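You operate a simulated robot arm through the tools that you are given. There is no shell and no other tool. Be economical: measure what you need, move in short steps, check, and stop when the job is done.

The job below is to be done with a simulated robot arm. You get a single attempt, and the scene is never put back.

Task
Froth the milk warm and pour nearly all of it on the coffee in the large round mug.
Fine: heat switch to warm, press the key, wait till it stops; lid off, jug back on its base.

The check looks at the end state, three seconds after you hand in, the way a careful person would. Anything else that was tipped, shoved, dropped, spilled or broken makes it a failure. A push-on lid holds only when it is set on centred and level and pressed home; a screw cap is set on level and turned clockwise until tight.

Robot
A 6-joint arm with a two-finger parallel gripper, fixed in place. Base frame: the origin is at the foot of the arm, x ahead of it, y to its left, z up. Lengths are in m, angles in degrees, forces in N, time in s.
With the tool pointing down near the work surface it reaches from about 0.48 to 0.88 m from the base axis. Its first joint turns from -115.0 to 115.0 degrees. Payload 4.2 kg.
Tool frame: the origin (TCP) lies between the finger pads and is the grasp point; the fingertips stand 0.023 m ahead of it; z points along the fingers, y is the line along which they close. The gripper opens to 0.094 m. The fingers are 0.038 m wide and 0.01 m thick; the gripper's body (0.054 by 0.096 m) begins 0.039 m behind the TCP.
Orientation is that of the tool frame in the base frame, as a unit quaternion [x, y, z, w]. With the fingers straight down and closing along the base's y, the tool's x points along the base's -x, its y along +y and its z along -z.

Tools
- The arm moves only by the tool apply_moves. Its argument "steps" is a list of rows, each a list of 7 numbers: the opening, from 0 (shut) to 1 (fully open), then the shift along the tool's x, y, z in units of 100 mm (1.0 is 100 mm), then the turn, a rotation vector about the tool's x, y, z in units of 60 degrees (1.0 is 60 degrees). In form: [[fingers, x, y, z, ax, ay, az], ...]. A call has 1 to 12 rows; each row is the pose to reach, as a shift and turn from the pose commanded when the call began, along the tool's axes at that moment. A call with a number of a shift or a turn outside -1 to 1 is refused whole. Each row takes 0.2 s and may step no farther than 0.05 m and 8.6 degrees from the row before; otherwise, or with a gripper value out of range, the whole call is refused. A pose out of reach is approached as far as the arm can. The call stops where the force on the tool passes 40 N (or 10 N more than at its start, if that is more) or the arm is blocked; 0.2 s more then pass. Each finger travels about 0.108 m/s and halts on what it meets, pressing with about 25 N; the grip force reading is that of the motor and also rises with nothing between the fingers. The clock runs only during rows and for 0.2 s after the last one: add rows that repeat a pose to give the fingers time. It gives the time, the measured TCP pose, the force on the tool (base axes), the opening and the grip force at its end, in the units of the frame above (readings bear some noise).
- Cameras (640 x 400 px; columns grow to the right, rows downward): "scene" is fixed at [0.3988, -0.4997, 1.7532]; the picture's right is [0.95, -0.31, 0.00], its down [-0.22, -0.67, -0.71] and it looks along [0.22, 0.68, -0.70] (base axes); focal length 327 px, centre (320, 200). "wrist" rides on the gripper at [0.086, 0.016, -0.074] in the tool frame; the picture's right is [-0.18, 0.98, 0.00], its down [-0.58, -0.11, -0.81] and it looks along [-0.79, -0.15, 0.59] (tool axes); focal length 243 px, centre (320, 200). There is no depth. A picture from a camera that has moved, and an enlarged one, comes with that camera's place and axes in the base frame and with its lens.
- get_image(camera): a new picture of that camera. The clock stands still meanwhile.
- raise_lower(by): slides the trunk up (or, below 0, down) by that many m; the arm rides with it, the base frame stays. It gives what a move gives, with no picture.
- inspect(camera, box): a new picture of the part [left, top, right, bottom] of that camera's present view, enlarged. The clock stands still meanwhile.
- close_job(): hands the job in; it is judged then, once.

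Go step by step. Nothing tells you positions but the pictures and the camera data: compare them with the known pose of the tool, close in by small moves and look again before you grip or let go. The budget is 120 turns and 84 pictures, counting those below and the enlarged ones. Unless the task says otherwise, let go and move clear before handing in, and close with one line.

The tools are called as a command line: name --pt "numbers of a row" for each row, then --argument value for the rest, lists and objects as JSON in quotes. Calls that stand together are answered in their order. apply_moves: Moves the arm, as the interface text tells. Its arguments: {"type":"object","properties":{"steps":{"type":"array"}},"required":["steps"]} The other tools are called the same way: raise_lower (by) slides the trunk up or down; get_image (camera) takes a picture; inspect (camera, box) takes an enlarged picture of a part of a camera's view; close_job () hands the job in.

At the start:

```text
time: 0.0
position: [0.4113, 0.1453, 1.3705]
ee_rot: [-0.001, 1.0, -0.001, 0.0]
ft_force: [-0.2, -0.3, 0.1]
width: 0.0942
gripper_force: 0.1
trunk travel left (down, up): [-0.825, 0.165]
```

scene: 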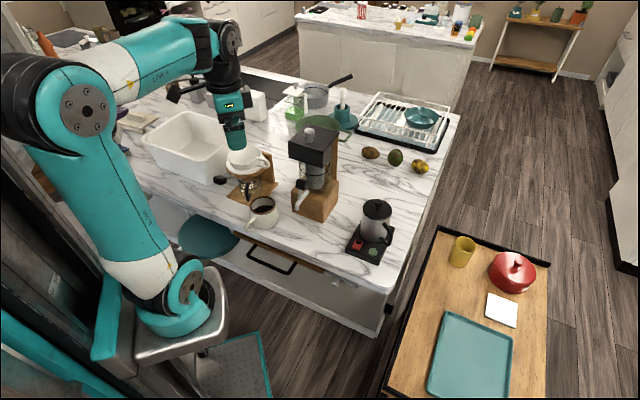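
wrist: 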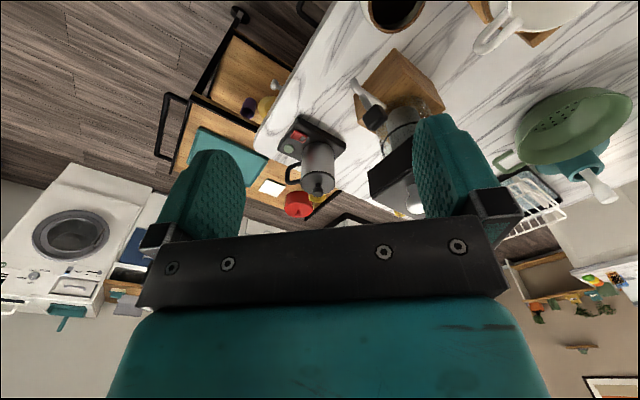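

I see a jug on a dark base with a red switch and green key at the right (the milk frother), and a round mug with coffee near the front edge. I'll take enlarged views first.

inspect --camera "scene" --box '[325, 180, 425, 280]'

inspect --camera "scene" --box '[200, 140, 320, 240]'

```text
4.00 times, centred on (375, 230) of scene
camera zoom: at [0.3988, -0.4997, 1.7532], right [0.95, -0.31, 0.0], down [-0.22, -0.67, -0.71], along [0.22, 0.68, -0.7], focal length 1309 px, centre (100, 80)
```

zoom: 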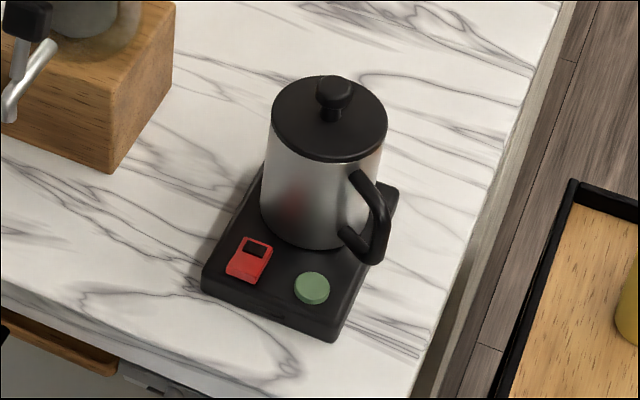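

```text
4.00 times, centred on (260, 190) of scene
camera zoom: at [0.3988, -0.4997, 1.7532], right [0.95, -0.31, 0.0], down [-0.22, -0.67, -0.71], along [0.22, 0.68, -0.7], focal length 1309 px, centre (560, 240)
```

zoom: 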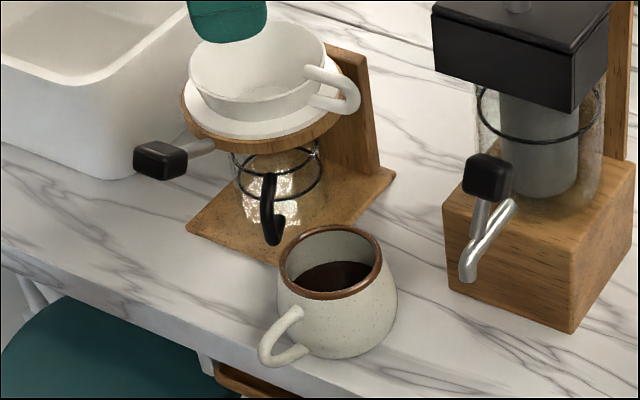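

The frother stands at about (0.76, 0.07), turned about 45°, with switch and key towards (0.70, 0.02). The mug is at about (0.45, 0.25). I'll move nearer to see the switch and jug closely.

apply_moves --pt "1 -0.25 -0.25 0.25 0 0 0" --pt "1 -0.5 -0.5 0.5 0 0 0" --pt "1 -0.75 -0.75 0.75 0 0 0" --pt "1 -1 -1 1 0 0 0"

get_image --camera "wrist"

```text
time: 1.0
position: [0.5113, 0.047, 1.2714]
ee_rot: [-0.001, 1.0, -0.001, 0.0]
ft_force: [-0.5, 0.1, -0.2]
width: 0.094
gripper_force: 0.0
trunk travel left (down, up): [-0.825, 0.165]
```

```text
79 pictures are left
camera wrist: at [0.4252, 0.0632, 1.346], right [0.18, 0.98, 0.0], down [0.58, -0.11, 0.81], along [0.79, -0.15, -0.59], focal length 243 px, centre (320, 200)
```

wrist: 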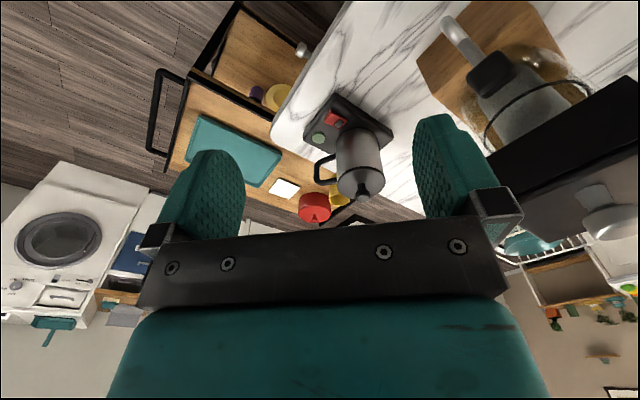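

The view is upside down but clear. I'll go lower for a close look at the switch.

apply_moves --pt "1 -0.2 0 0.4 0 0 0" --pt "1 -0.4 0 0.8 0 0 0" --pt "1 -0.5 0 1 0 0 0"

apply_moves --pt "1 0 0 0.4 0 0 0" --pt "1 0 0 0.8 0 0 0"

get_image --camera "wrist"

inspect --camera "wrist" --box '[240, 40, 440, 200]'

```text
time: 1.8
position: [0.5629, 0.0464, 1.1695]
ee_rot: [0.0, 1.0, 0.001, 0.001]
ft_force: [0.0, -0.1, 0.3]
width: 0.094
gripper_force: 0.0
trunk travel left (down, up): [-0.825, 0.165]
```

```text
time: 2.4
position: [0.5634, 0.0445, 1.0908]
ee_rot: [0.0, 1.0, 0.0, 0.0]
ft_force: [-0.8, -0.1, 0.3]
width: 0.0941
gripper_force: 0.1
trunk travel left (down, up): [-0.825, 0.165]
```

```text
78 pictures are left
camera wrist: at [0.4766, 0.061, 1.1655], right [0.18, 0.98, 0.0], down [0.58, -0.11, 0.81], along [0.79, -0.15, -0.59], focal length 243 px, centre (320, 200)
```

wrist: 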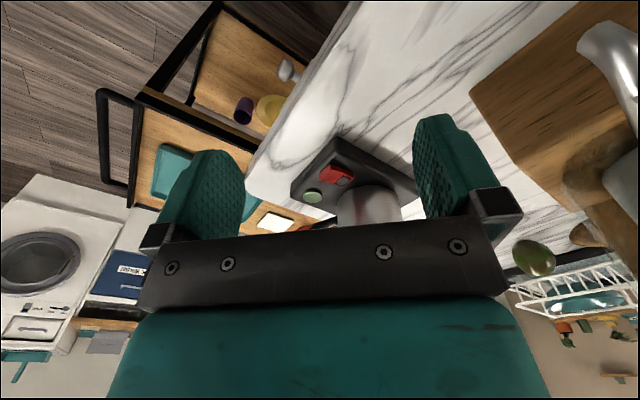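

```text
2.50 times, centred on (340, 120) of wrist
camera zoom: at [0.4766, 0.061, 1.1655], right [0.18, 0.98, 0.0], down [0.58, -0.11, 0.81], along [0.79, -0.15, -0.59], focal length 606 px, centre (270, 400)
```

zoom: 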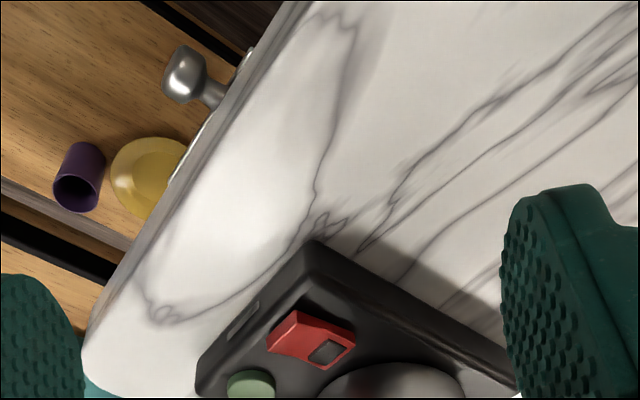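

inspect --camera "wrist" --box '[300, 150, 364, 190]'

inspect --camera "scene" --box '[375, 230, 415, 255]'

inspect --camera "scene" --box '[366, 235, 406, 260]'

```text
10.00 times, centred on (332, 170) of wrist
camera zoom: at [0.4766, 0.061, 1.1655], right [0.18, 0.98, 0.0], down [0.58, -0.11, 0.81], along [0.79, -0.15, -0.59], focal length 2426 px, centre (200, 500)
```

zoom: 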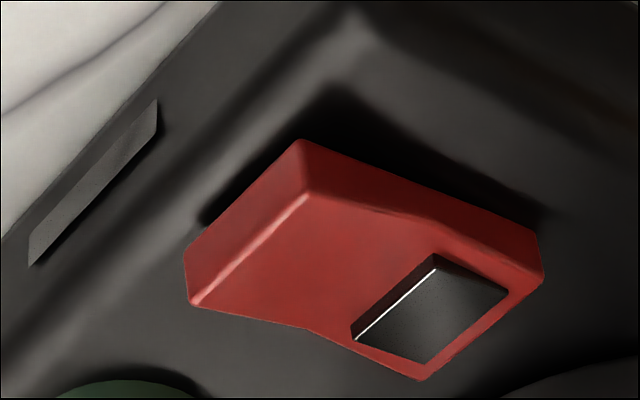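

```text
16.00 times, centred on (395, 242) of scene
camera zoom: at [0.3988, -0.4997, 1.7532], right [0.95, -0.31, 0.0], down [-0.22, -0.67, -0.71], along [0.22, 0.68, -0.7], focal length 5234 px, centre (-880, -480)
```

zoom: 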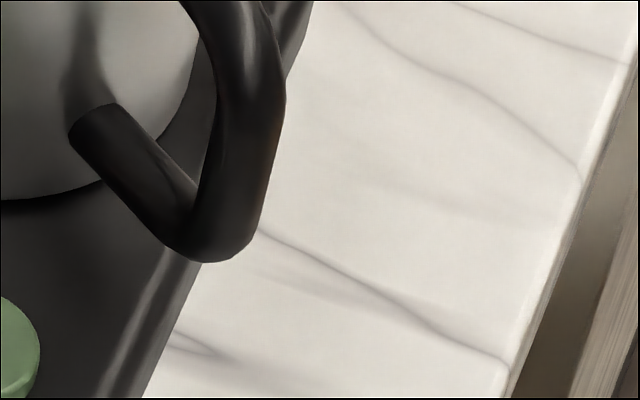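

```text
16.00 times, centred on (386, 248) of scene
camera zoom: at [0.3988, -0.4997, 1.7532], right [0.95, -0.31, 0.0], down [-0.22, -0.67, -0.71], along [0.22, 0.68, -0.7], focal length 5234 px, centre (-736, -560)
```

zoom: 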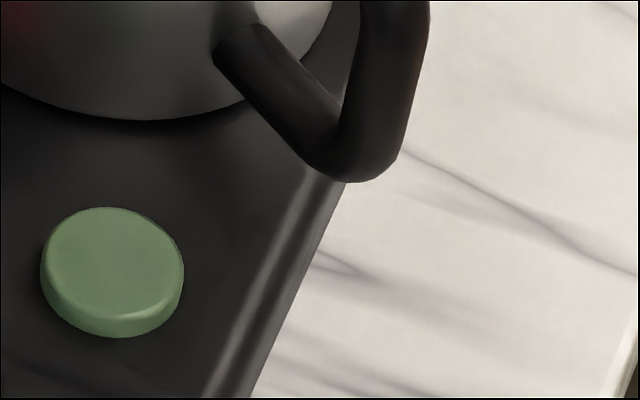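

inspect --camera "scene" --box '[340, 230, 388, 260]'

inspect --camera "scene" --box '[352, 236, 372, 250]'

```text
13.33 times, centred on (364, 245) of scene
camera zoom: at [0.3988, -0.4997, 1.7532], right [0.95, -0.31, 0.0], down [-0.22, -0.67, -0.71], along [0.22, 0.68, -0.7], focal length 4362 px, centre (-267, -400)
```

zoom: 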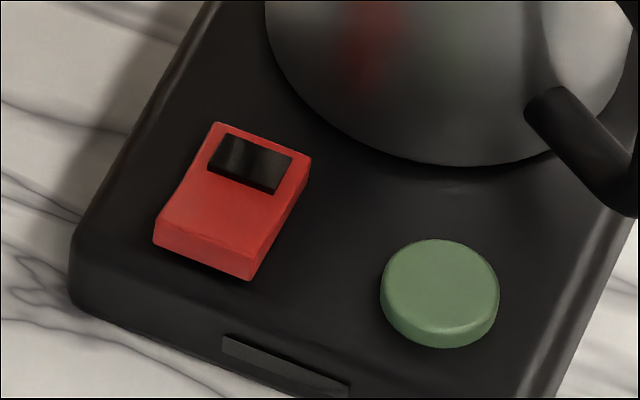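

```text
16.00 times, centred on (362, 243) of scene
camera zoom: at [0.3988, -0.4997, 1.7532], right [0.95, -0.31, 0.0], down [-0.22, -0.67, -0.71], along [0.22, 0.68, -0.7], focal length 5234 px, centre (-352, -488)
```

zoom: 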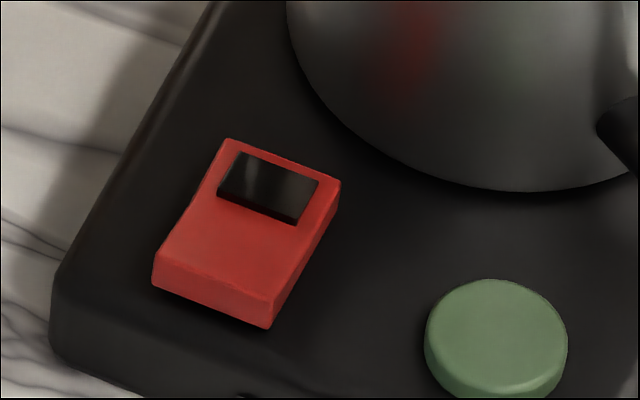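

The rocker seems to have its dark-marked half (jug side) down and its plain front half up. I'll close the fingers, turn the tool to line up with the base, and hover in front of the rocker to look from there.

apply_moves --pt "0.6 -0.16 -0.04 0.05 0 0 -0.13" --pt "0.2 -0.32 -0.08 0.1 0 0 -0.26" --pt "0 -0.5 -0.12 0.15 0 0 -0.39" --pt "0 -0.66 -0.16 0.2 0 0 -0.52" --pt "0 -0.82 -0.2 0.25 0 0 -0.65" --pt "0 -1 -0.22 0.3 0 0 -0.767"

get_image --camera "wrist"

inspect --camera "scene" --box '[325, 180, 425, 280]'

```text
time: 3.8
position: [0.6613, 0.0233, 1.0617]
ee_rot: [-0.391, 0.92, 0.0, 0.0]
ft_force: [-0.3, 0.8, 0.7]
width: 0.0
gripper_force: 25.5
trunk travel left (down, up): [-0.825, 0.165]
```

```text
71 pictures are left
camera wrist: at [0.5893, -0.0275, 1.1351], right [-0.58, 0.81, 0.0], down [0.48, 0.34, 0.81], along [0.66, 0.47, -0.59], focal length 243 px, centre (320, 200)
```

wrist: 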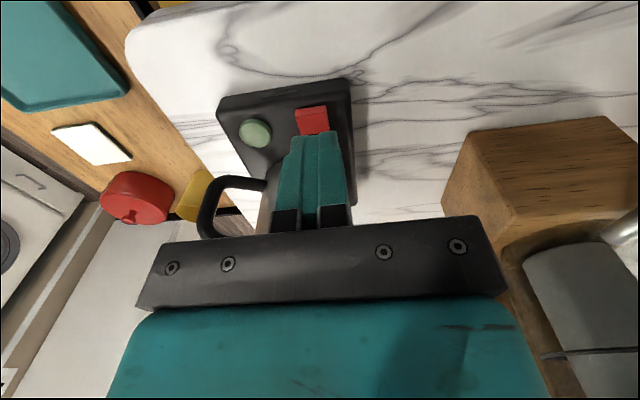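

```text
4.00 times, centred on (375, 230) of scene
camera zoom: at [0.3988, -0.4997, 1.7532], right [0.95, -0.31, 0.0], down [-0.22, -0.67, -0.71], along [0.22, 0.68, -0.7], focal length 1309 px, centre (100, 80)
```

zoom: 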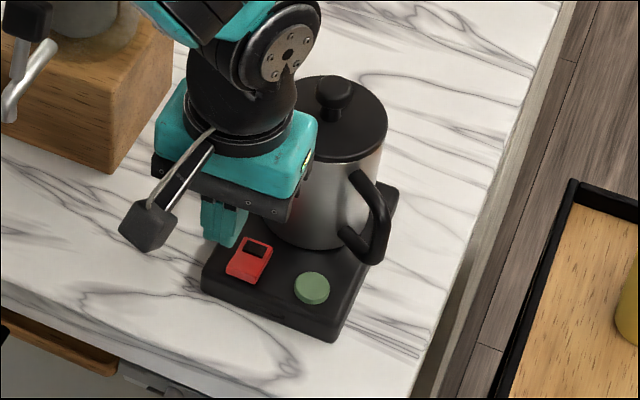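

inspect --camera "wrist" --box '[288, 95, 336, 137]'

inspect --camera "wrist" --box '[210, 70, 370, 170]'

```text
9.52 times, centred on (312, 116) of wrist
camera zoom: at [0.5893, -0.0275, 1.1351], right [-0.58, 0.81, 0.0], down [0.48, 0.34, 0.81], along [0.66, 0.47, -0.59], focal length 2311 px, centre (396, 1000)
```

zoom: 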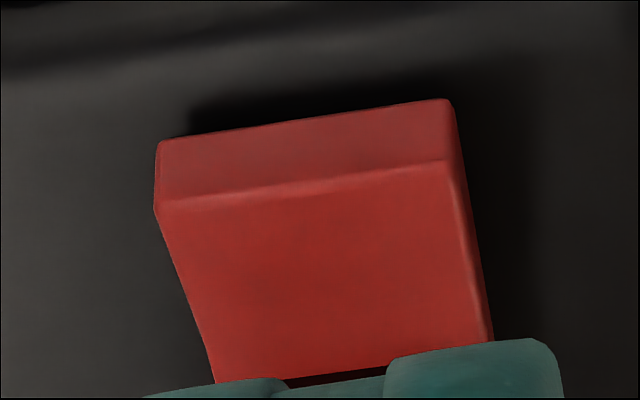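

```text
4.00 times, centred on (290, 120) of wrist
camera zoom: at [0.5893, -0.0275, 1.1351], right [-0.58, 0.81, 0.0], down [0.48, 0.34, 0.81], along [0.66, 0.47, -0.59], focal length 970 px, centre (440, 520)
```

zoom: 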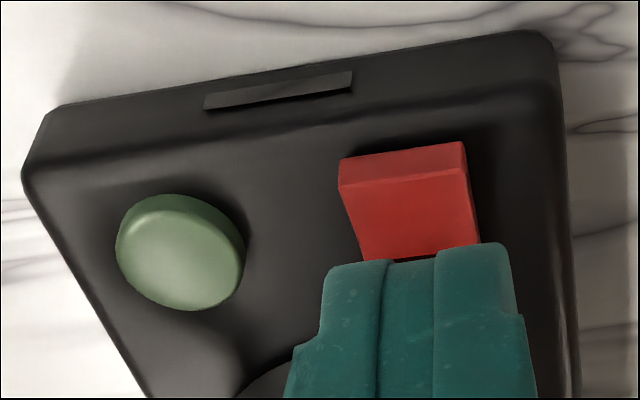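

The rocker's plain red front end is up, at about (0.682, 0.030, 0.978). I'll press that front end down gently.

apply_moves --pt "0 -0.09 -0.1 0.2 0 0 0" --pt "0 -0.09 -0.1 0.45 0 0 0" --pt "0 -0.09 -0.1 0.55 0 0 0" --pt "0 -0.09 -0.1 0.58 0 0 0" --pt "0 -0.09 -0.1 0.61 0 0 0" --pt "0 -0.09 -0.1 0.64 0 0 0" --pt "0 -0.09 -0.1 0.66 0 0 0"

inspect --camera "scene" --box '[345, 220, 393, 260]'

```text
time: 5.3
position: [0.6739, 0.0231, 0.9992]
ee_rot: [-0.392, 0.92, 0.0, 0.002]
ft_force: [-11.2, -4.3, 26.7]
width: 0.0
gripper_force: 25.3
trunk travel left (down, up): [-0.825, 0.165]
stopped in row 7: the force on the tool passed its limit (the readings are from after the stop); the commanded pose is now the measured one
```

```text
10.00 times, centred on (369, 240) of scene
camera zoom: at [0.3988, -0.4997, 1.7532], right [0.95, -0.31, 0.0], down [-0.22, -0.67, -0.71], along [0.22, 0.68, -0.7], focal length 3272 px, centre (-170, -200)
```

zoom: 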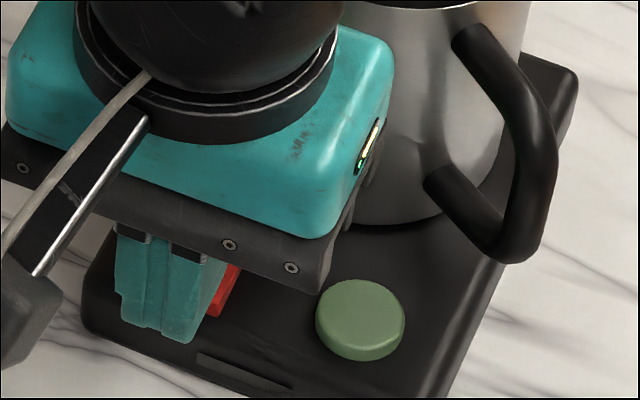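

Force limit reached. I'll lift and view the rocker.

apply_moves --pt "0 0 0 -0.15 0 0 0" --pt "0 0.1 0 -0.5 0 0 0" --pt "0 0.4 0.2 -0.8 0 0 0"

inspect --camera "scene" --box '[352, 236, 372, 250]'

inspect --camera "wrist" --box '[210, 60, 370, 160]'

```text
time: 6.1
position: [0.6328, 0.0078, 1.0745]
ee_rot: [-0.391, 0.92, 0.0, 0.001]
ft_force: [0.1, -0.4, -0.6]
width: 0.0
gripper_force: 25.1
trunk travel left (down, up): [-0.825, 0.165]
```

```text
16.00 times, centred on (362, 243) of scene
camera zoom: at [0.3988, -0.4997, 1.7532], right [0.95, -0.31, 0.0], down [-0.22, -0.67, -0.71], along [0.22, 0.68, -0.7], focal length 5234 px, centre (-352, -488)
```

zoom: 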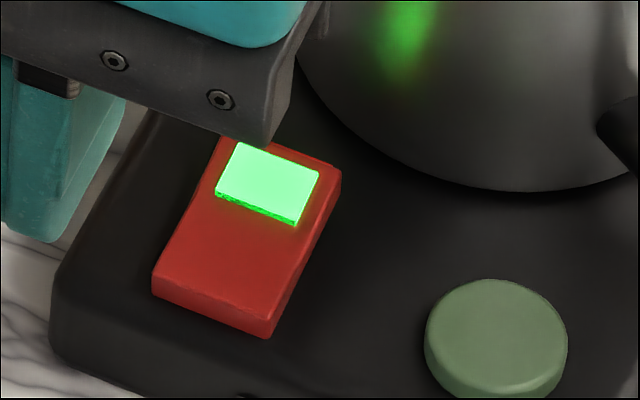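

```text
4.00 times, centred on (290, 110) of wrist
camera zoom: at [0.5603, -0.0427, 1.1485], right [-0.58, 0.81, 0.0], down [0.48, 0.34, 0.81], along [0.66, 0.47, -0.59], focal length 970 px, centre (440, 560)
```

zoom: 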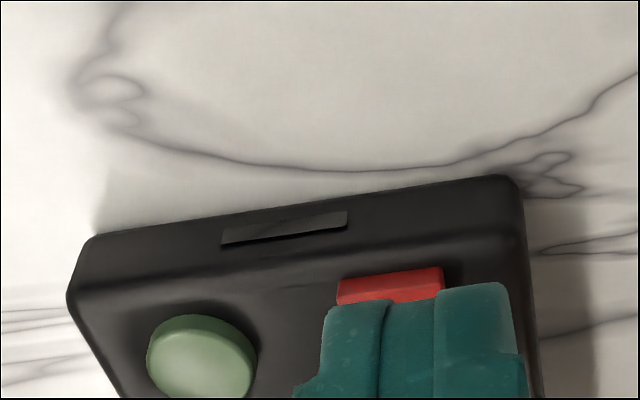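

The lamp on the rocker lit green, so heat is on (warm). Next I press the green key at about (0.722, 0.002).

apply_moves --pt "0 -0.29 -0.34 0 0 0 0" --pt "0 -0.577 -0.683 0 0 0 0" --pt "0 -0.577 -0.683 0.4 0 0 0" --pt "0 -0.577 -0.683 0.65 0 0 0" --pt "0 -0.577 -0.683 0.7 0 0 0" --pt "0 -0.577 -0.683 0.74 0 0 0" --pt "0 -0.577 -0.683 0.78 0 0 0" --pt "0 -0.577 -0.683 0.82 0 0 0"

inspect --camera "scene" --box '[325, 180, 425, 280]'

```text
time: 7.1
position: [0.7267, 0.0036, 1.0266]
ee_rot: [-0.391, 0.92, -0.002, 0.013]
ft_force: [-7.2, -3.9, 25.6]
width: 0.0
gripper_force: 25.1
trunk travel left (down, up): [-0.825, 0.165]
stopped in row 4: the force on the tool passed its limit (the readings are from after the stop); the commanded pose is now the measured one
```

```text
4.00 times, centred on (375, 230) of scene
camera zoom: at [0.3988, -0.4997, 1.7532], right [0.95, -0.31, 0.0], down [-0.22, -0.67, -0.71], along [0.22, 0.68, -0.7], focal length 1309 px, centre (100, 80)
```

zoom: 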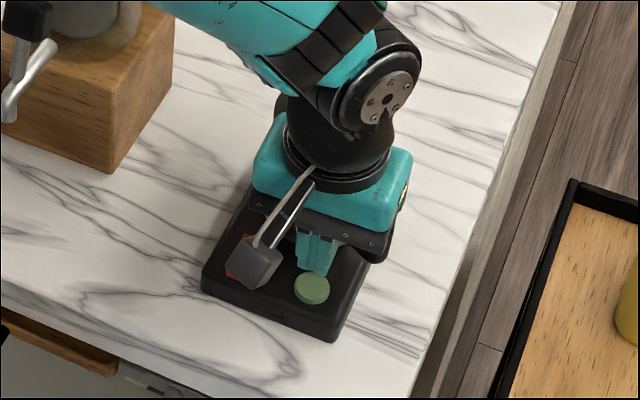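

The gripper body touched the jug's lid edge or handle before the key was reached. I'll lift off straight up and check nothing shifted.

apply_moves --pt "0 0 0 -0.2 0 0 0" --pt "0 0.25 0 -0.6 0 0 0" --pt "0 0.6 0.1 -0.8 0 0 0"

inspect --camera "scene" --box '[325, 180, 425, 280]'

get_image --camera "wrist"

```text
time: 7.9
position: [0.6758, -0.0334, 1.1025]
ee_rot: [-0.392, 0.92, -0.001, 0.009]
ft_force: [0.2, -0.3, -0.3]
width: 0.0
gripper_force: 25.2
trunk travel left (down, up): [-0.825, 0.165]
```

```text
4.00 times, centred on (375, 230) of scene
camera zoom: at [0.3988, -0.4997, 1.7532], right [0.95, -0.31, 0.0], down [-0.22, -0.67, -0.71], along [0.22, 0.68, -0.7], focal length 1309 px, centre (100, 80)
```

zoom: 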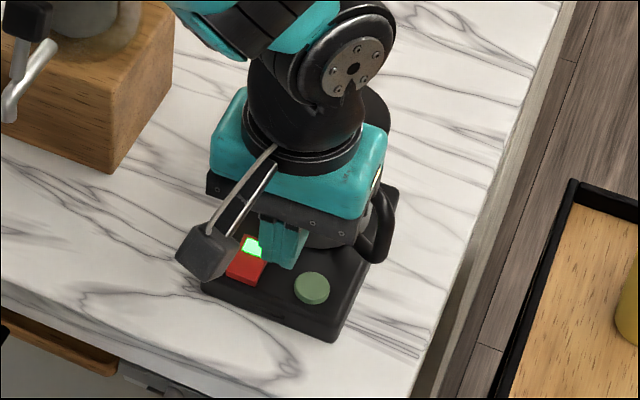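

```text
62 pictures are left
camera wrist: at [0.6028, -0.0852, 1.1747], right [-0.58, 0.81, -0.01], down [0.47, 0.34, 0.82], along [0.67, 0.47, -0.58], focal length 243 px, centre (320, 200)
```

wrist: 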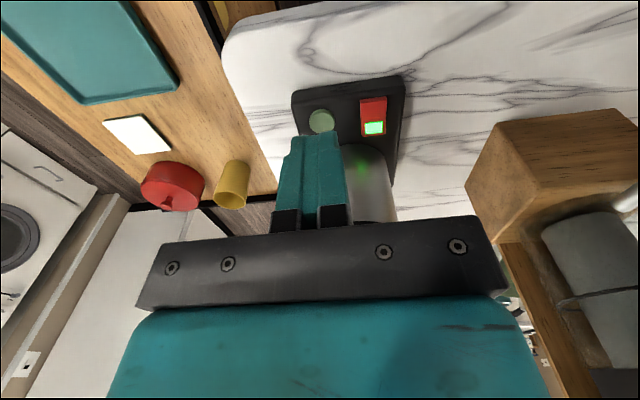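

Nothing moved and the lamp is still lit. I'll tilt the tool about 25° so its body leans away from the jug and press the key with the fingertip edge.

apply_moves --pt "0 0 0 0 0 -0.14 0" --pt "0 -0.15 0 0 0 -0.28 0" --pt "0 -0.4 -0.05 0.3 0 -0.42 0" --pt "0 -0.649 -0.084 0.6 0 -0.42 0" --pt "0 -0.649 -0.084 0.85 0 -0.42 0"

inspect --camera "scene" --box '[345, 220, 405, 260]'

get_image --camera "wrist"

```text
time: 9.1
position: [0.7264, 0.0086, 1.0195]
ee_rot: [-0.382, 0.896, 0.085, 0.211]
ft_force: [0.6, -0.3, 0.0]
width: 0.0001
gripper_force: 25.2
trunk travel left (down, up): [-0.825, 0.165]
```

```text
10.00 times, centred on (375, 240) of scene
camera zoom: at [0.3988, -0.4997, 1.7532], right [0.95, -0.31, 0.0], down [-0.22, -0.67, -0.71], along [0.22, 0.68, -0.7], focal length 3272 px, centre (-230, -200)
```

zoom: 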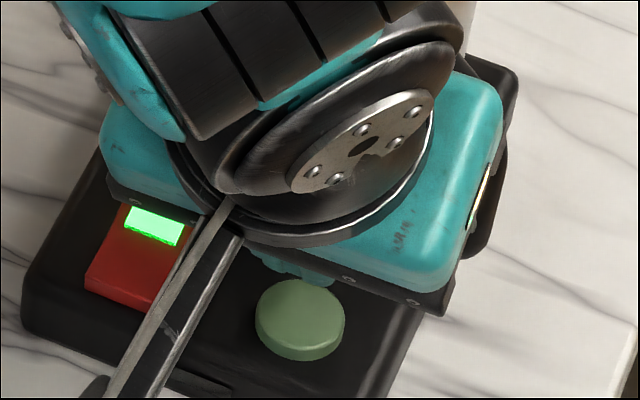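

```text
60 pictures are left
camera wrist: at [0.6385, -0.0603, 1.0481], right [-0.59, 0.8, 0.07], down [0.19, 0.05, 0.98], along [0.78, 0.6, -0.18], focal length 243 px, centre (320, 200)
```

wrist: 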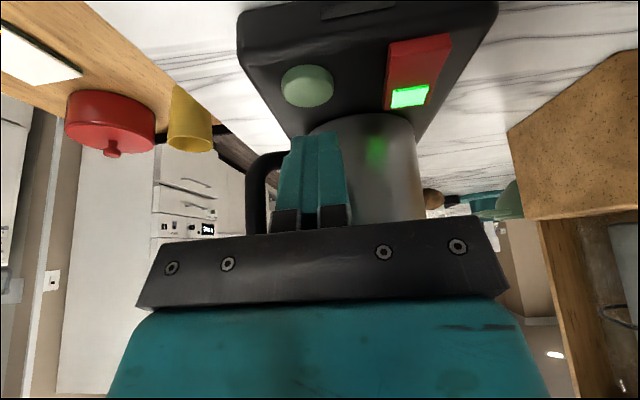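

The fingertips are just above the key's near edge. I'll shift 3 mm forward and press straight down.

apply_moves --pt "0 0.06 0 0.06 0 0 0" --pt "0 0.078 0 0.096 0 0 0" --pt "0 0.09 0 0.123 0 0 0" --pt "0 0.103 0 0.15 0 0 0" --pt "0 0.111 0 0.168 0 0 0"

inspect --camera "scene" --box '[335, 220, 405, 265]'

```text
time: 10.3
position: [0.7249, 0.0072, 0.9989]
ee_rot: [-0.383, 0.895, 0.085, 0.21]
ft_force: [-0.9, 0.0, 3.8]
width: 0.0
gripper_force: 25.0
trunk travel left (down, up): [-0.825, 0.165]
```

```text
8.89 times, centred on (370, 242) of scene
camera zoom: at [0.3988, -0.4997, 1.7532], right [0.95, -0.31, 0.0], down [-0.22, -0.67, -0.71], along [0.22, 0.68, -0.7], focal length 2908 px, centre (-124, -178)
```

zoom: 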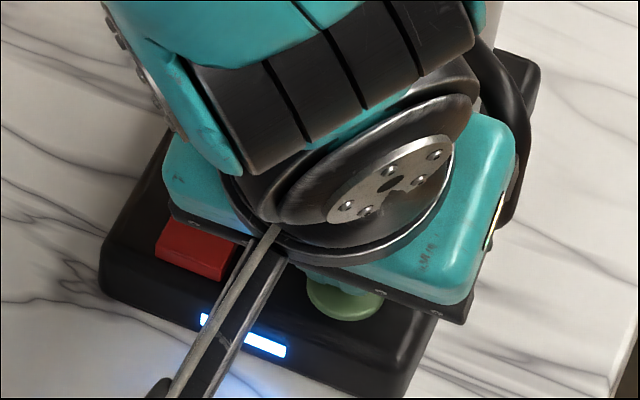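

The front strip lit up, so it is running. I'll back off, then check the rocker lamp.

apply_moves --pt "0 -0.1 0 -0.2 0 0 0" --pt "0 0 0 -0.7 0 0 0" --pt "0 0.2 0 -1 0 0.1 0" --pt "0 0.5 0 -1 0 0.2 0" --pt "0 0.8 0 -1 0 0.3 0" --pt "0 1 0 -1 0 0.42 0"

inspect --camera "scene" --box '[325, 180, 425, 280]'

```text
refused: row 2 steps farther than a row can; nothing moved
```

```text
4.00 times, centred on (375, 230) of scene
camera zoom: at [0.3988, -0.4997, 1.7532], right [0.95, -0.31, 0.0], down [-0.22, -0.67, -0.71], along [0.22, 0.68, -0.7], focal length 1309 px, centre (100, 80)
```

zoom: 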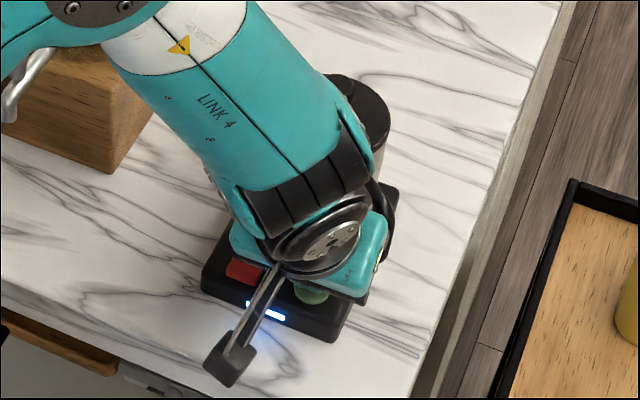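

apply_moves --pt "0 -0.1 0 -0.2 0 0 0" --pt "0 -0.05 0 -0.6 0 0 0" --pt "0 0.2 0 -0.9 0 0.1 0" --pt "0 0.5 0 -1 0 0.2 0" --pt "0 0.8 0 -1 0 0.3 0" --pt "0 1 0 -1 0 0.42 0"

inspect --camera "scene" --box '[325, 180, 425, 280]'

```text
time: 11.7
position: [0.634, -0.091, 1.0439]
ee_rot: [-0.391, 0.92, -0.001, 0.009]
ft_force: [-0.4, 0.8, 1.0]
width: 0.0
gripper_force: 24.8
trunk travel left (down, up): [-0.825, 0.165]
```

```text
4.00 times, centred on (375, 230) of scene
camera zoom: at [0.3988, -0.4997, 1.7532], right [0.95, -0.31, 0.0], down [-0.22, -0.67, -0.71], along [0.22, 0.68, -0.7], focal length 1309 px, centre (100, 80)
```

zoom: 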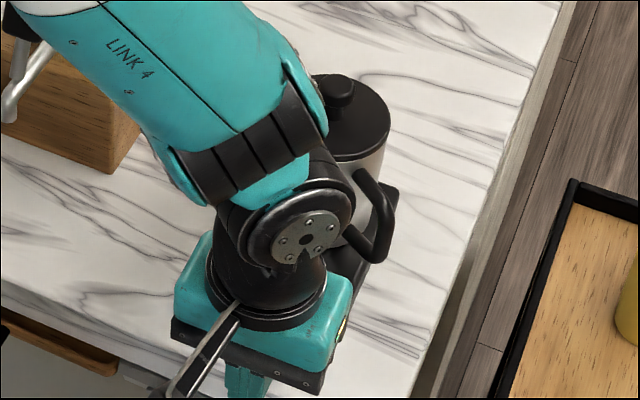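

I'll rise so the view of the jug is clear; the lid looks slightly shifted.

apply_moves --pt "0 0 0 -0.4 0 0 0" --pt "0 0.1 0.3 -0.8 0 0 0" --pt "0 0.3 0.6 -1 0 0 0" --pt "0 0.3 0.9 -1 0 0 0"

inspect --camera "scene" --box '[325, 180, 425, 280]'

get_image --camera "wrist"

```text
refused: row 2 steps farther than a row can; nothing moved
```

```text
4.00 times, centred on (375, 230) of scene
camera zoom: at [0.3988, -0.4997, 1.7532], right [0.95, -0.31, 0.0], down [-0.22, -0.67, -0.71], along [0.22, 0.68, -0.7], focal length 1309 px, centre (100, 80)
```

zoom: 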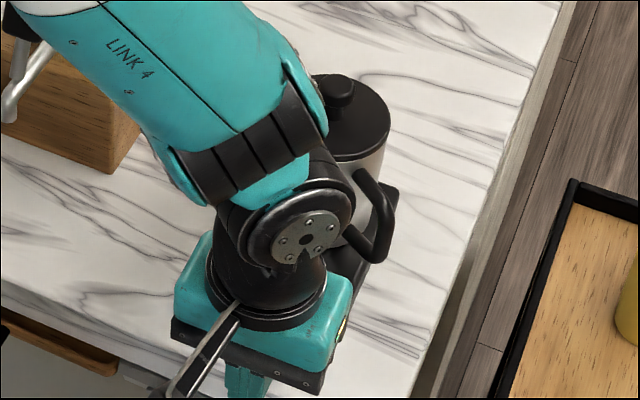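

```text
55 pictures are left
camera wrist: at [0.5614, -0.1415, 1.1177], right [-0.58, 0.81, -0.01], down [0.47, 0.34, 0.82], along [0.67, 0.47, -0.58], focal length 243 px, centre (320, 200)
```

wrist: 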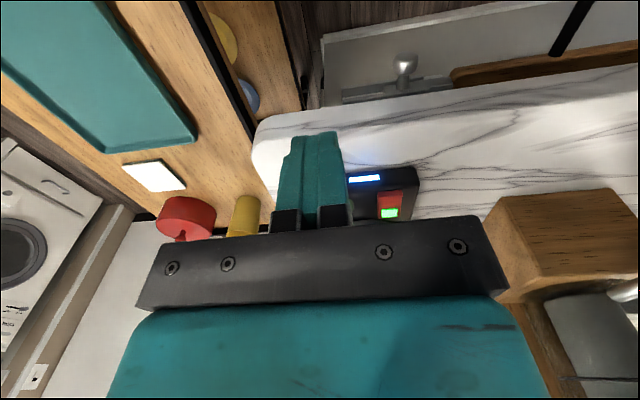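

Rocker lamp green, running lamp blue. I'll rise clear with shorter steps, then look at the lid.

apply_moves --pt "0 0 0 -0.4 0 0 0" --pt "0 0 0.2 -0.8 0 0 0" --pt "0 0.1 0.5 -1 0 0 0" --pt "0 0.1 0.9 -1 0 0 0" --pt "0 0.1 0.9 -1 0 0 0" --pt "0 0.1 0.9 -1 0 0 0" --pt "0 0.1 0.9 -1 0 0 0"

inspect --camera "scene" --box '[325, 180, 425, 280]'

```text
time: 13.3
position: [0.5597, -0.0355, 1.1429]
ee_rot: [-0.391, 0.92, 0.0, 0.009]
ft_force: [0.4, 0.0, 0.6]
width: 0.0002
gripper_force: 25.1
trunk travel left (down, up): [-0.825, 0.165]
```

```text
4.00 times, centred on (375, 230) of scene
camera zoom: at [0.3988, -0.4997, 1.7532], right [0.95, -0.31, 0.0], down [-0.22, -0.67, -0.71], along [0.22, 0.68, -0.7], focal length 1309 px, centre (100, 80)
```

zoom: 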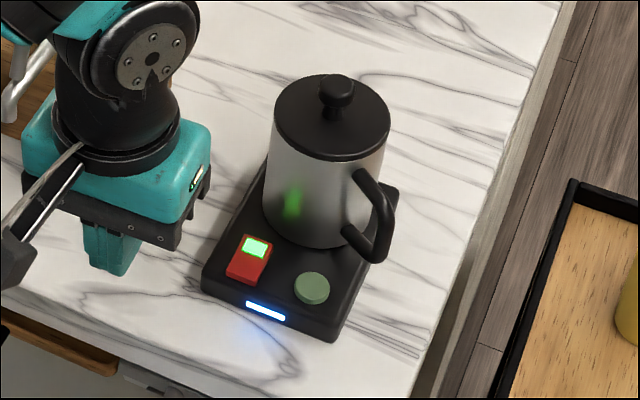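

The jug is upright with only a ~1 mm shift; frothing runs. I'll wait for it to stop.

apply_moves --pt "0.3 0 0 0 0 0 0.1" --pt "0.5 0 0 0 0 0 0.2" --pt "0.6 0 0 0 0 0 0.3" --pt "0.6 0 0 0 0 0 0.4" --pt "0.6 0 0 0 0 0 0.4" --pt "0.6 0 0 0 0 0 0.4" --pt "0.6 0 0 0 0 0 0.4" --pt "0.6 0 0 0 0 0 0.4" --pt "0.6 0 0 0 0 0 0.4" --pt "0.6 0 0 0 0 0 0.4" --pt "0.6 0 0 0 0 0 0.4" --pt "0.6 0 0 0 0 0 0.4"

inspect --camera "scene" --box '[325, 180, 425, 280]'

```text
time: 15.9
position: [0.5598, -0.0357, 1.1435]
ee_rot: [-0.192, 0.981, 0.001, 0.01]
ft_force: [0.1, 0.0, -0.3]
width: 0.0564
gripper_force: 0.1
trunk travel left (down, up): [-0.825, 0.165]
```

```text
4.00 times, centred on (375, 230) of scene
camera zoom: at [0.3988, -0.4997, 1.7532], right [0.95, -0.31, 0.0], down [-0.22, -0.67, -0.71], along [0.22, 0.68, -0.7], focal length 1309 px, centre (100, 80)
```

zoom: 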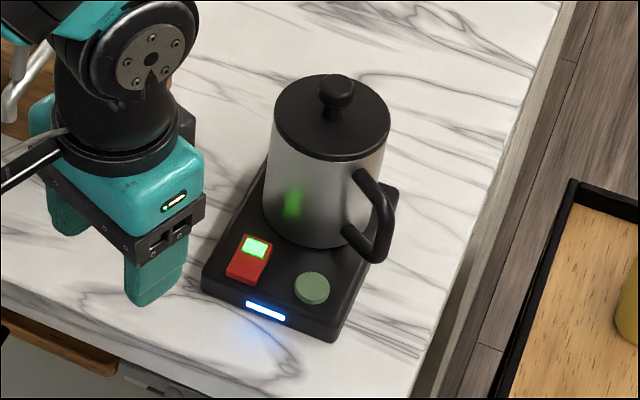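

Still running. Meanwhile I level the tool and move part of the way toward the lid knob, waiting.

apply_moves --pt "0.6 0 0 -0.2 0 0.019 0" --pt "0.6 -0.3 0.04 -0.25 0 0.019 0" --pt "0.6 -0.6 0.08 -0.25 0 0.019 0" --pt "0.6 -0.9 0.12 -0.25 0 0.019 0" --pt "0.6 -1 0.12 -0.25 0 0.019 0" --pt "0.6 -1 0.12 -0.25 0 0.019 0" --pt "0.6 -1 0.12 -0.25 0 0.019 0" --pt "0.6 -1 0.12 -0.25 0 0.019 0" --pt "0.6 -1 0.12 -0.25 0 0.019 0" --pt "0.6 -1 0.12 -0.25 0 0.019 0" --pt "0.6 -1 0.12 -0.25 0 0.019 0" --pt "0.6 -1 0.12 -0.25 0 0.019 0"

get_image --camera "wrist"

```text
time: 18.5
position: [0.6469, 0.0136, 1.1699]
ee_rot: [-0.192, 0.981, -0.001, 0.0]
ft_force: [-0.1, -0.2, 0.4]
width: 0.0566
gripper_force: 0.1
trunk travel left (down, up): [-0.825, 0.165]
```

```text
52 pictures are left
camera wrist: at [0.5611, -0.0039, 1.2443], right [-0.2, 0.98, 0.0], down [0.58, 0.12, 0.81], along [0.79, 0.16, -0.59], focal length 243 px, centre (320, 200)
```

wrist: 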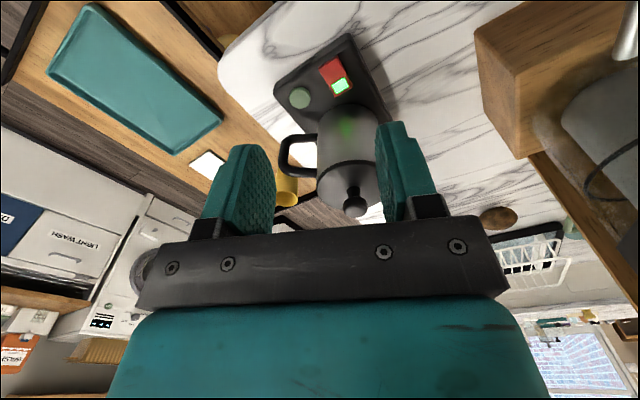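

apply_moves --pt "0.6 -0.4 0.05 0 0 0 0" --pt "0.6 -0.8 0.1 0 0 0 0" --pt "0.6 -1 0.14 0 0 0 0" --pt "0.6 -1 0.14 0 0 0 0" --pt "0.6 -1 0.14 0 0 0 0" --pt "0.6 -1 0.14 0 0 0 0" --pt "0.6 -1 0.14 0 0 0 0" --pt "0.6 -1 0.14 0 0 0 0" --pt "0.6 -1 0.14 0 0 0 0" --pt "0.6 -1 0.14 0 0 0 0"

inspect --camera "scene" --box '[325, 180, 425, 280]'

get_image --camera "wrist"

```text
time: 20.7
position: [0.7352, 0.0654, 1.1689]
ee_rot: [-0.192, 0.981, -0.001, 0.0]
ft_force: [0.0, -0.2, -0.3]
width: 0.0565
gripper_force: 0.0
trunk travel left (down, up): [-0.825, 0.165]
```

```text
4.00 times, centred on (375, 230) of scene
camera zoom: at [0.3988, -0.4997, 1.7532], right [0.95, -0.31, 0.0], down [-0.22, -0.67, -0.71], along [0.22, 0.68, -0.7], focal length 1309 px, centre (100, 80)
```

zoom: 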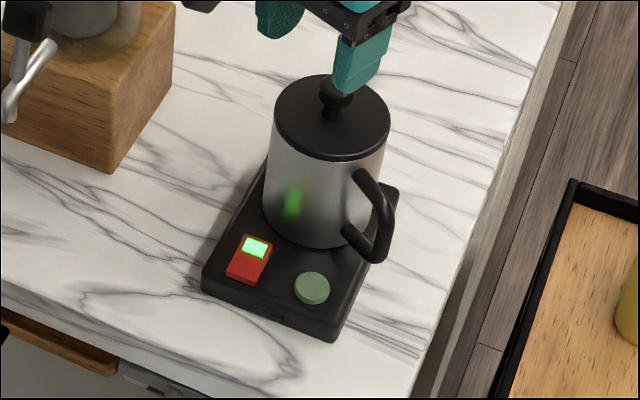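

```text
50 pictures are left
camera wrist: at [0.6489, 0.0473, 1.2446], right [-0.2, 0.98, 0.0], down [0.58, 0.12, 0.81], along [0.79, 0.16, -0.59], focal length 243 px, centre (320, 200)
```

wrist: 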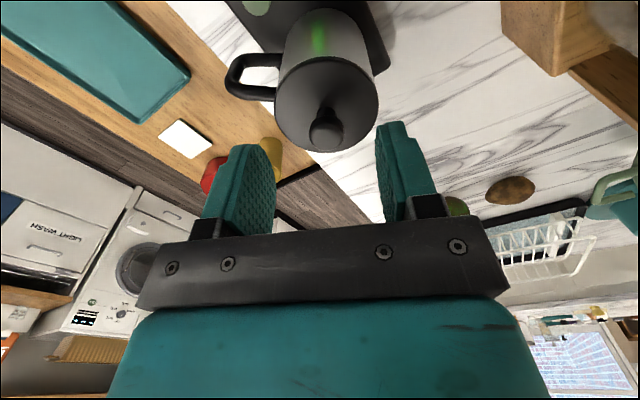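

The running lamp is off: frothing finished. I'll zoom in on the knob for a precise position.

inspect --camera "wrist" --box '[220, 0, 400, 180]'

```text
2.22 times, centred on (310, 90) of wrist
camera zoom: at [0.6489, 0.0473, 1.2446], right [-0.2, 0.98, 0.0], down [0.58, 0.12, 0.81], along [0.79, 0.16, -0.59], focal length 539 px, centre (342, 444)
```

zoom: 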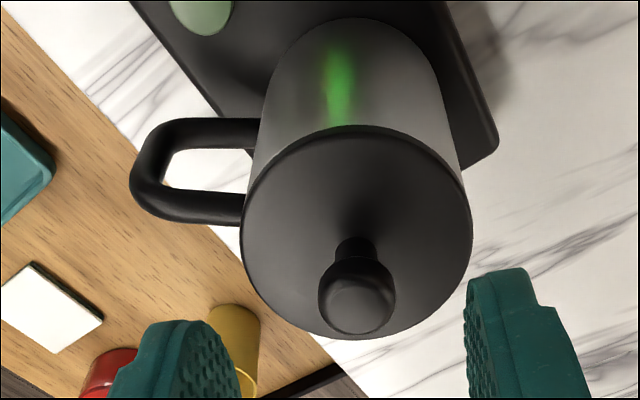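

Knob is at about (0.767, 0.0765), head ~27 mm wide. I'll descend over it and grip.

apply_moves --pt "0.6 -0.337 -0.016 0 0 0 0" --pt "0.6 -0.337 -0.016 0.3 0 0 0" --pt "0.6 -0.337 -0.016 0.5 0 0 0" --pt "0.6 -0.337 -0.016 0.5 0 0 0"

get_image --camera "wrist"

inspect --camera "scene" --box '[335, 160, 415, 220]'

```text
time: 21.7
position: [0.7673, 0.0771, 1.1194]
ee_rot: [-0.192, 0.981, 0.0, 0.0]
ft_force: [1.6, -0.2, -0.1]
width: 0.0564
gripper_force: 0.0
trunk travel left (down, up): [-0.825, 0.165]
```

```text
48 pictures are left
camera wrist: at [0.6796, 0.0584, 1.1937], right [-0.2, 0.98, 0.0], down [0.58, 0.12, 0.81], along [0.79, 0.16, -0.59], focal length 243 px, centre (320, 200)
```

wrist: 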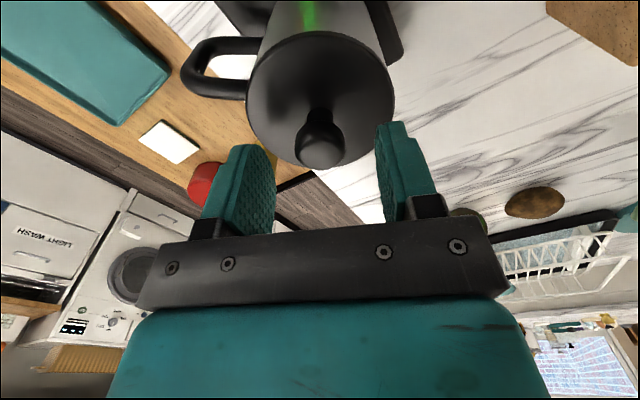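

```text
6.67 times, centred on (375, 190) of scene
camera zoom: at [0.3988, -0.4997, 1.7532], right [0.95, -0.31, 0.0], down [-0.22, -0.67, -0.71], along [0.22, 0.68, -0.7], focal length 2181 px, centre (-47, 267)
```

zoom: 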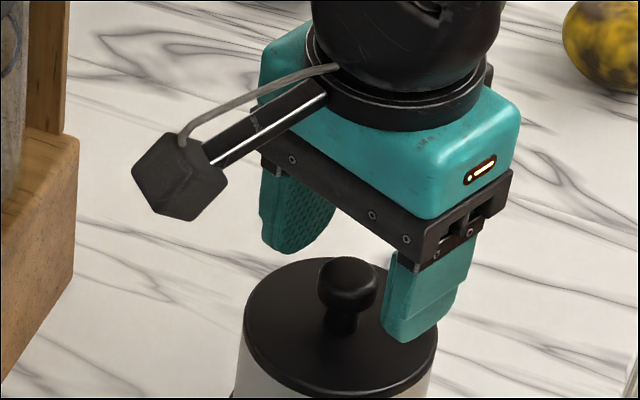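

Well centred. Shift 4 mm forward, down 21 mm, then close.

apply_moves --pt "0.6 -0.04 -0.01 0.1 0 0 0" --pt "0.6 -0.04 -0.01 0.2 0 0 0" --pt "0.45 -0.04 -0.01 0.2 0 0 0" --pt "0.3 -0.04 -0.01 0.2 0 0 0" --pt "0.1 -0.04 -0.01 0.2 0 0 0" --pt "0 -0.04 -0.01 0.2 0 0 0" --pt "0 -0.04 -0.01 0.2 0 0 0"

```text
time: 23.3
position: [0.7701, 0.077, 1.0993]
ee_rot: [-0.191, 0.981, -0.001, 0.0]
ft_force: [-1.1, -0.3, 0.2]
width: 0.0246
gripper_force: 24.5
trunk travel left (down, up): [-0.825, 0.165]
```

Gripped (24.6 mm). Lifting straight up.

apply_moves --pt "0 0 0 -0.05 0 0 0" --pt "0 0 0 -0.12 0 0 0" --pt "0 0 0 -0.25 0 0 0" --pt "0 0 0 -0.45 0 0 0" --pt "0 0 0 -0.7 0 0 0" --pt "0 0 0 -0.9 0 0 0"

get_image --camera "scene"

```text
time: 24.7
position: [0.7708, 0.0777, 1.1908]
ee_rot: [-0.191, 0.982, -0.002, -0.001]
ft_force: [0.4, 0.1, -0.1]
width: 0.0002
gripper_force: 25.2
trunk travel left (down, up): [-0.825, 0.165]
```

```text
46 pictures are left
```

scene: 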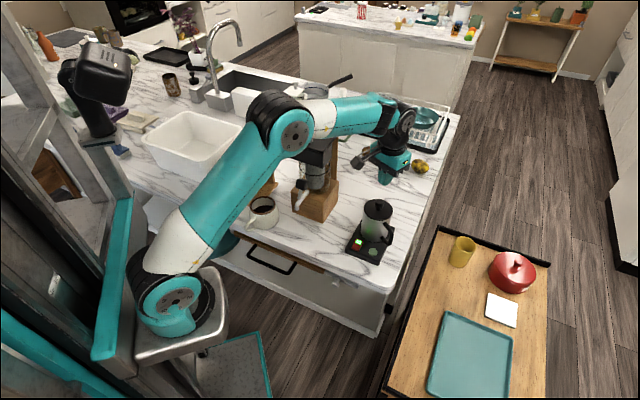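

The fingers slipped off the knob. Let me check the lid, then regrip lower.

inspect --camera "scene" --box '[345, 190, 409, 240]'

inspect --camera "wrist" --box '[220, 0, 400, 160]'

```text
8.00 times, centred on (377, 215) of scene
camera zoom: at [0.3988, -0.4997, 1.7532], right [0.95, -0.31, 0.0], down [-0.22, -0.67, -0.71], along [0.22, 0.68, -0.7], focal length 2617 px, centre (-136, 80)
```

zoom: 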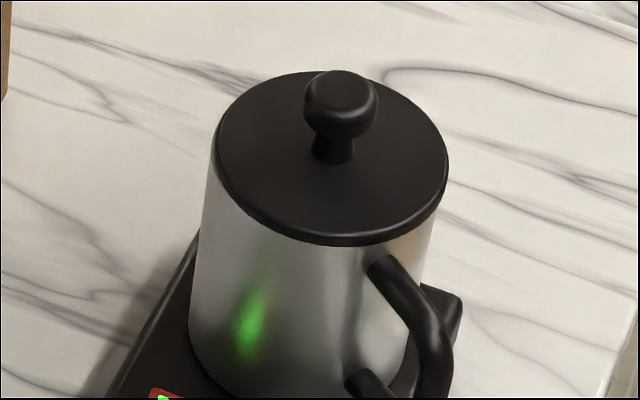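

```text
2.50 times, centred on (310, 80) of wrist
camera zoom: at [0.6838, 0.0599, 1.2655], right [-0.2, 0.98, 0.0], down [0.58, 0.12, 0.81], along [0.79, 0.16, -0.59], focal length 606 px, centre (345, 500)
```

zoom: 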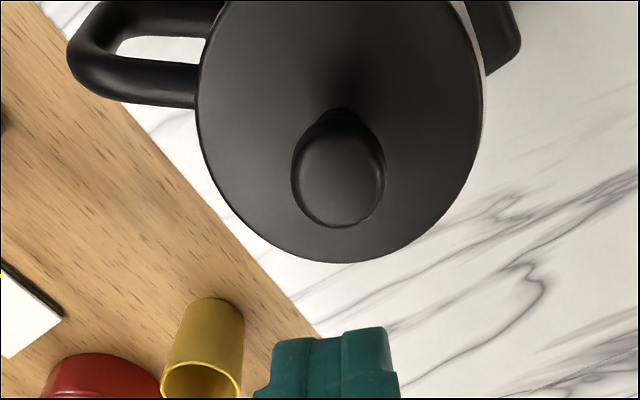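

Lid is still seated. Regrip lower and better centred on the knob.

apply_moves --pt "0.5 0.05 0 0 0 0 0" --pt "0.5 0.05 0 0.2 0 0 0" --pt "0.5 0.05 0 0.6 0 0 0" --pt "0.5 0.05 0 0.85 0 0 0" --pt "0.5 0.05 0 0.95 0 0 0" --pt "0.5 0.05 0 1 0 0 0" --pt "0.5 0.05 0 1 0 0 0"

apply_moves --pt "0.5 0 0 0.02 0 0 0" --pt "0.5 0 0 0.04 0 0 0" --pt "0.5 0 0 0.04 0 0 0"

inspect --camera "scene" --box '[345, 180, 409, 230]'

```text
time: 26.2
position: [0.7646, 0.075, 1.0983]
ee_rot: [-0.193, 0.981, 0.0, 0.004]
ft_force: [-12.4, -2.8, 20.6]
width: 0.0474
gripper_force: 0.3
trunk travel left (down, up): [-0.825, 0.165]
stopped in row 7: the force on the tool passed its limit (the readings are from after the stop); the commanded pose is now the measured one
```

```text
time: 26.6
position: [0.7668, 0.0745, 1.0966]
ee_rot: [-0.194, 0.981, 0.0, 0.005]
ft_force: [-10.5, -3.0, 19.6]
width: 0.0471
gripper_force: 0.1
trunk travel left (down, up): [-0.825, 0.165]
stopped in row 2: the force on the tool passed its limit (the readings are from after the stop); the commanded pose is now the measured one
```

```text
8.00 times, centred on (377, 205) of scene
camera zoom: at [0.3988, -0.4997, 1.7532], right [0.95, -0.31, 0.0], down [-0.22, -0.67, -0.71], along [0.22, 0.68, -0.7], focal length 2617 px, centre (-136, 160)
```

zoom: 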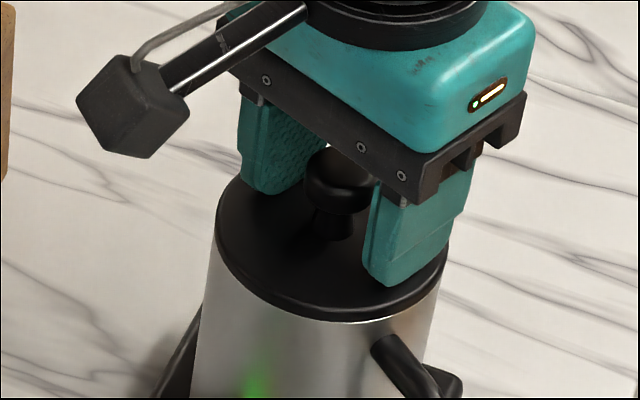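

Fingertips touch the lid at this depth, so the grip height was right. I'll lift 2 mm, close, and lift very slowly, checking.

apply_moves --pt "0.5 0 0 -0.02 0 0 0" --pt "0.3 0 0 -0.02 0 0 0" --pt "0.1 0 0 -0.02 0 0 0" --pt "0 0 0 -0.02 0 0 0" --pt "0 0 0 -0.02 0 0 0" --pt "0 0 0 -0.02 0 0 0" --pt "0 0 0 -0.04 0 0 0" --pt "0 0 0 -0.06 0 0 0" --pt "0 0 0 -0.08 0 0 0"

inspect --camera "scene" --box '[335, 180, 415, 260]'

```text
time: 28.6
position: [0.767, 0.0739, 1.1021]
ee_rot: [-0.193, 0.981, 0.0, 0.004]
ft_force: [-0.2, 0.8, -0.1]
width: 0.0239
gripper_force: 24.7
trunk travel left (down, up): [-0.825, 0.165]
```

```text
5.00 times, centred on (375, 220) of scene
camera zoom: at [0.3988, -0.4997, 1.7532], right [0.95, -0.31, 0.0], down [-0.22, -0.67, -0.71], along [0.22, 0.68, -0.7], focal length 1636 px, centre (45, 100)
```

zoom: 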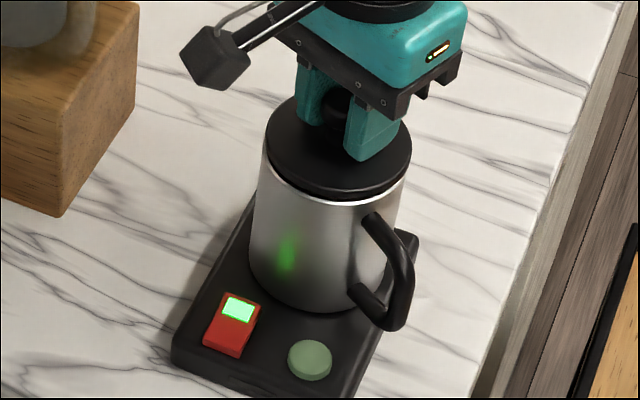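

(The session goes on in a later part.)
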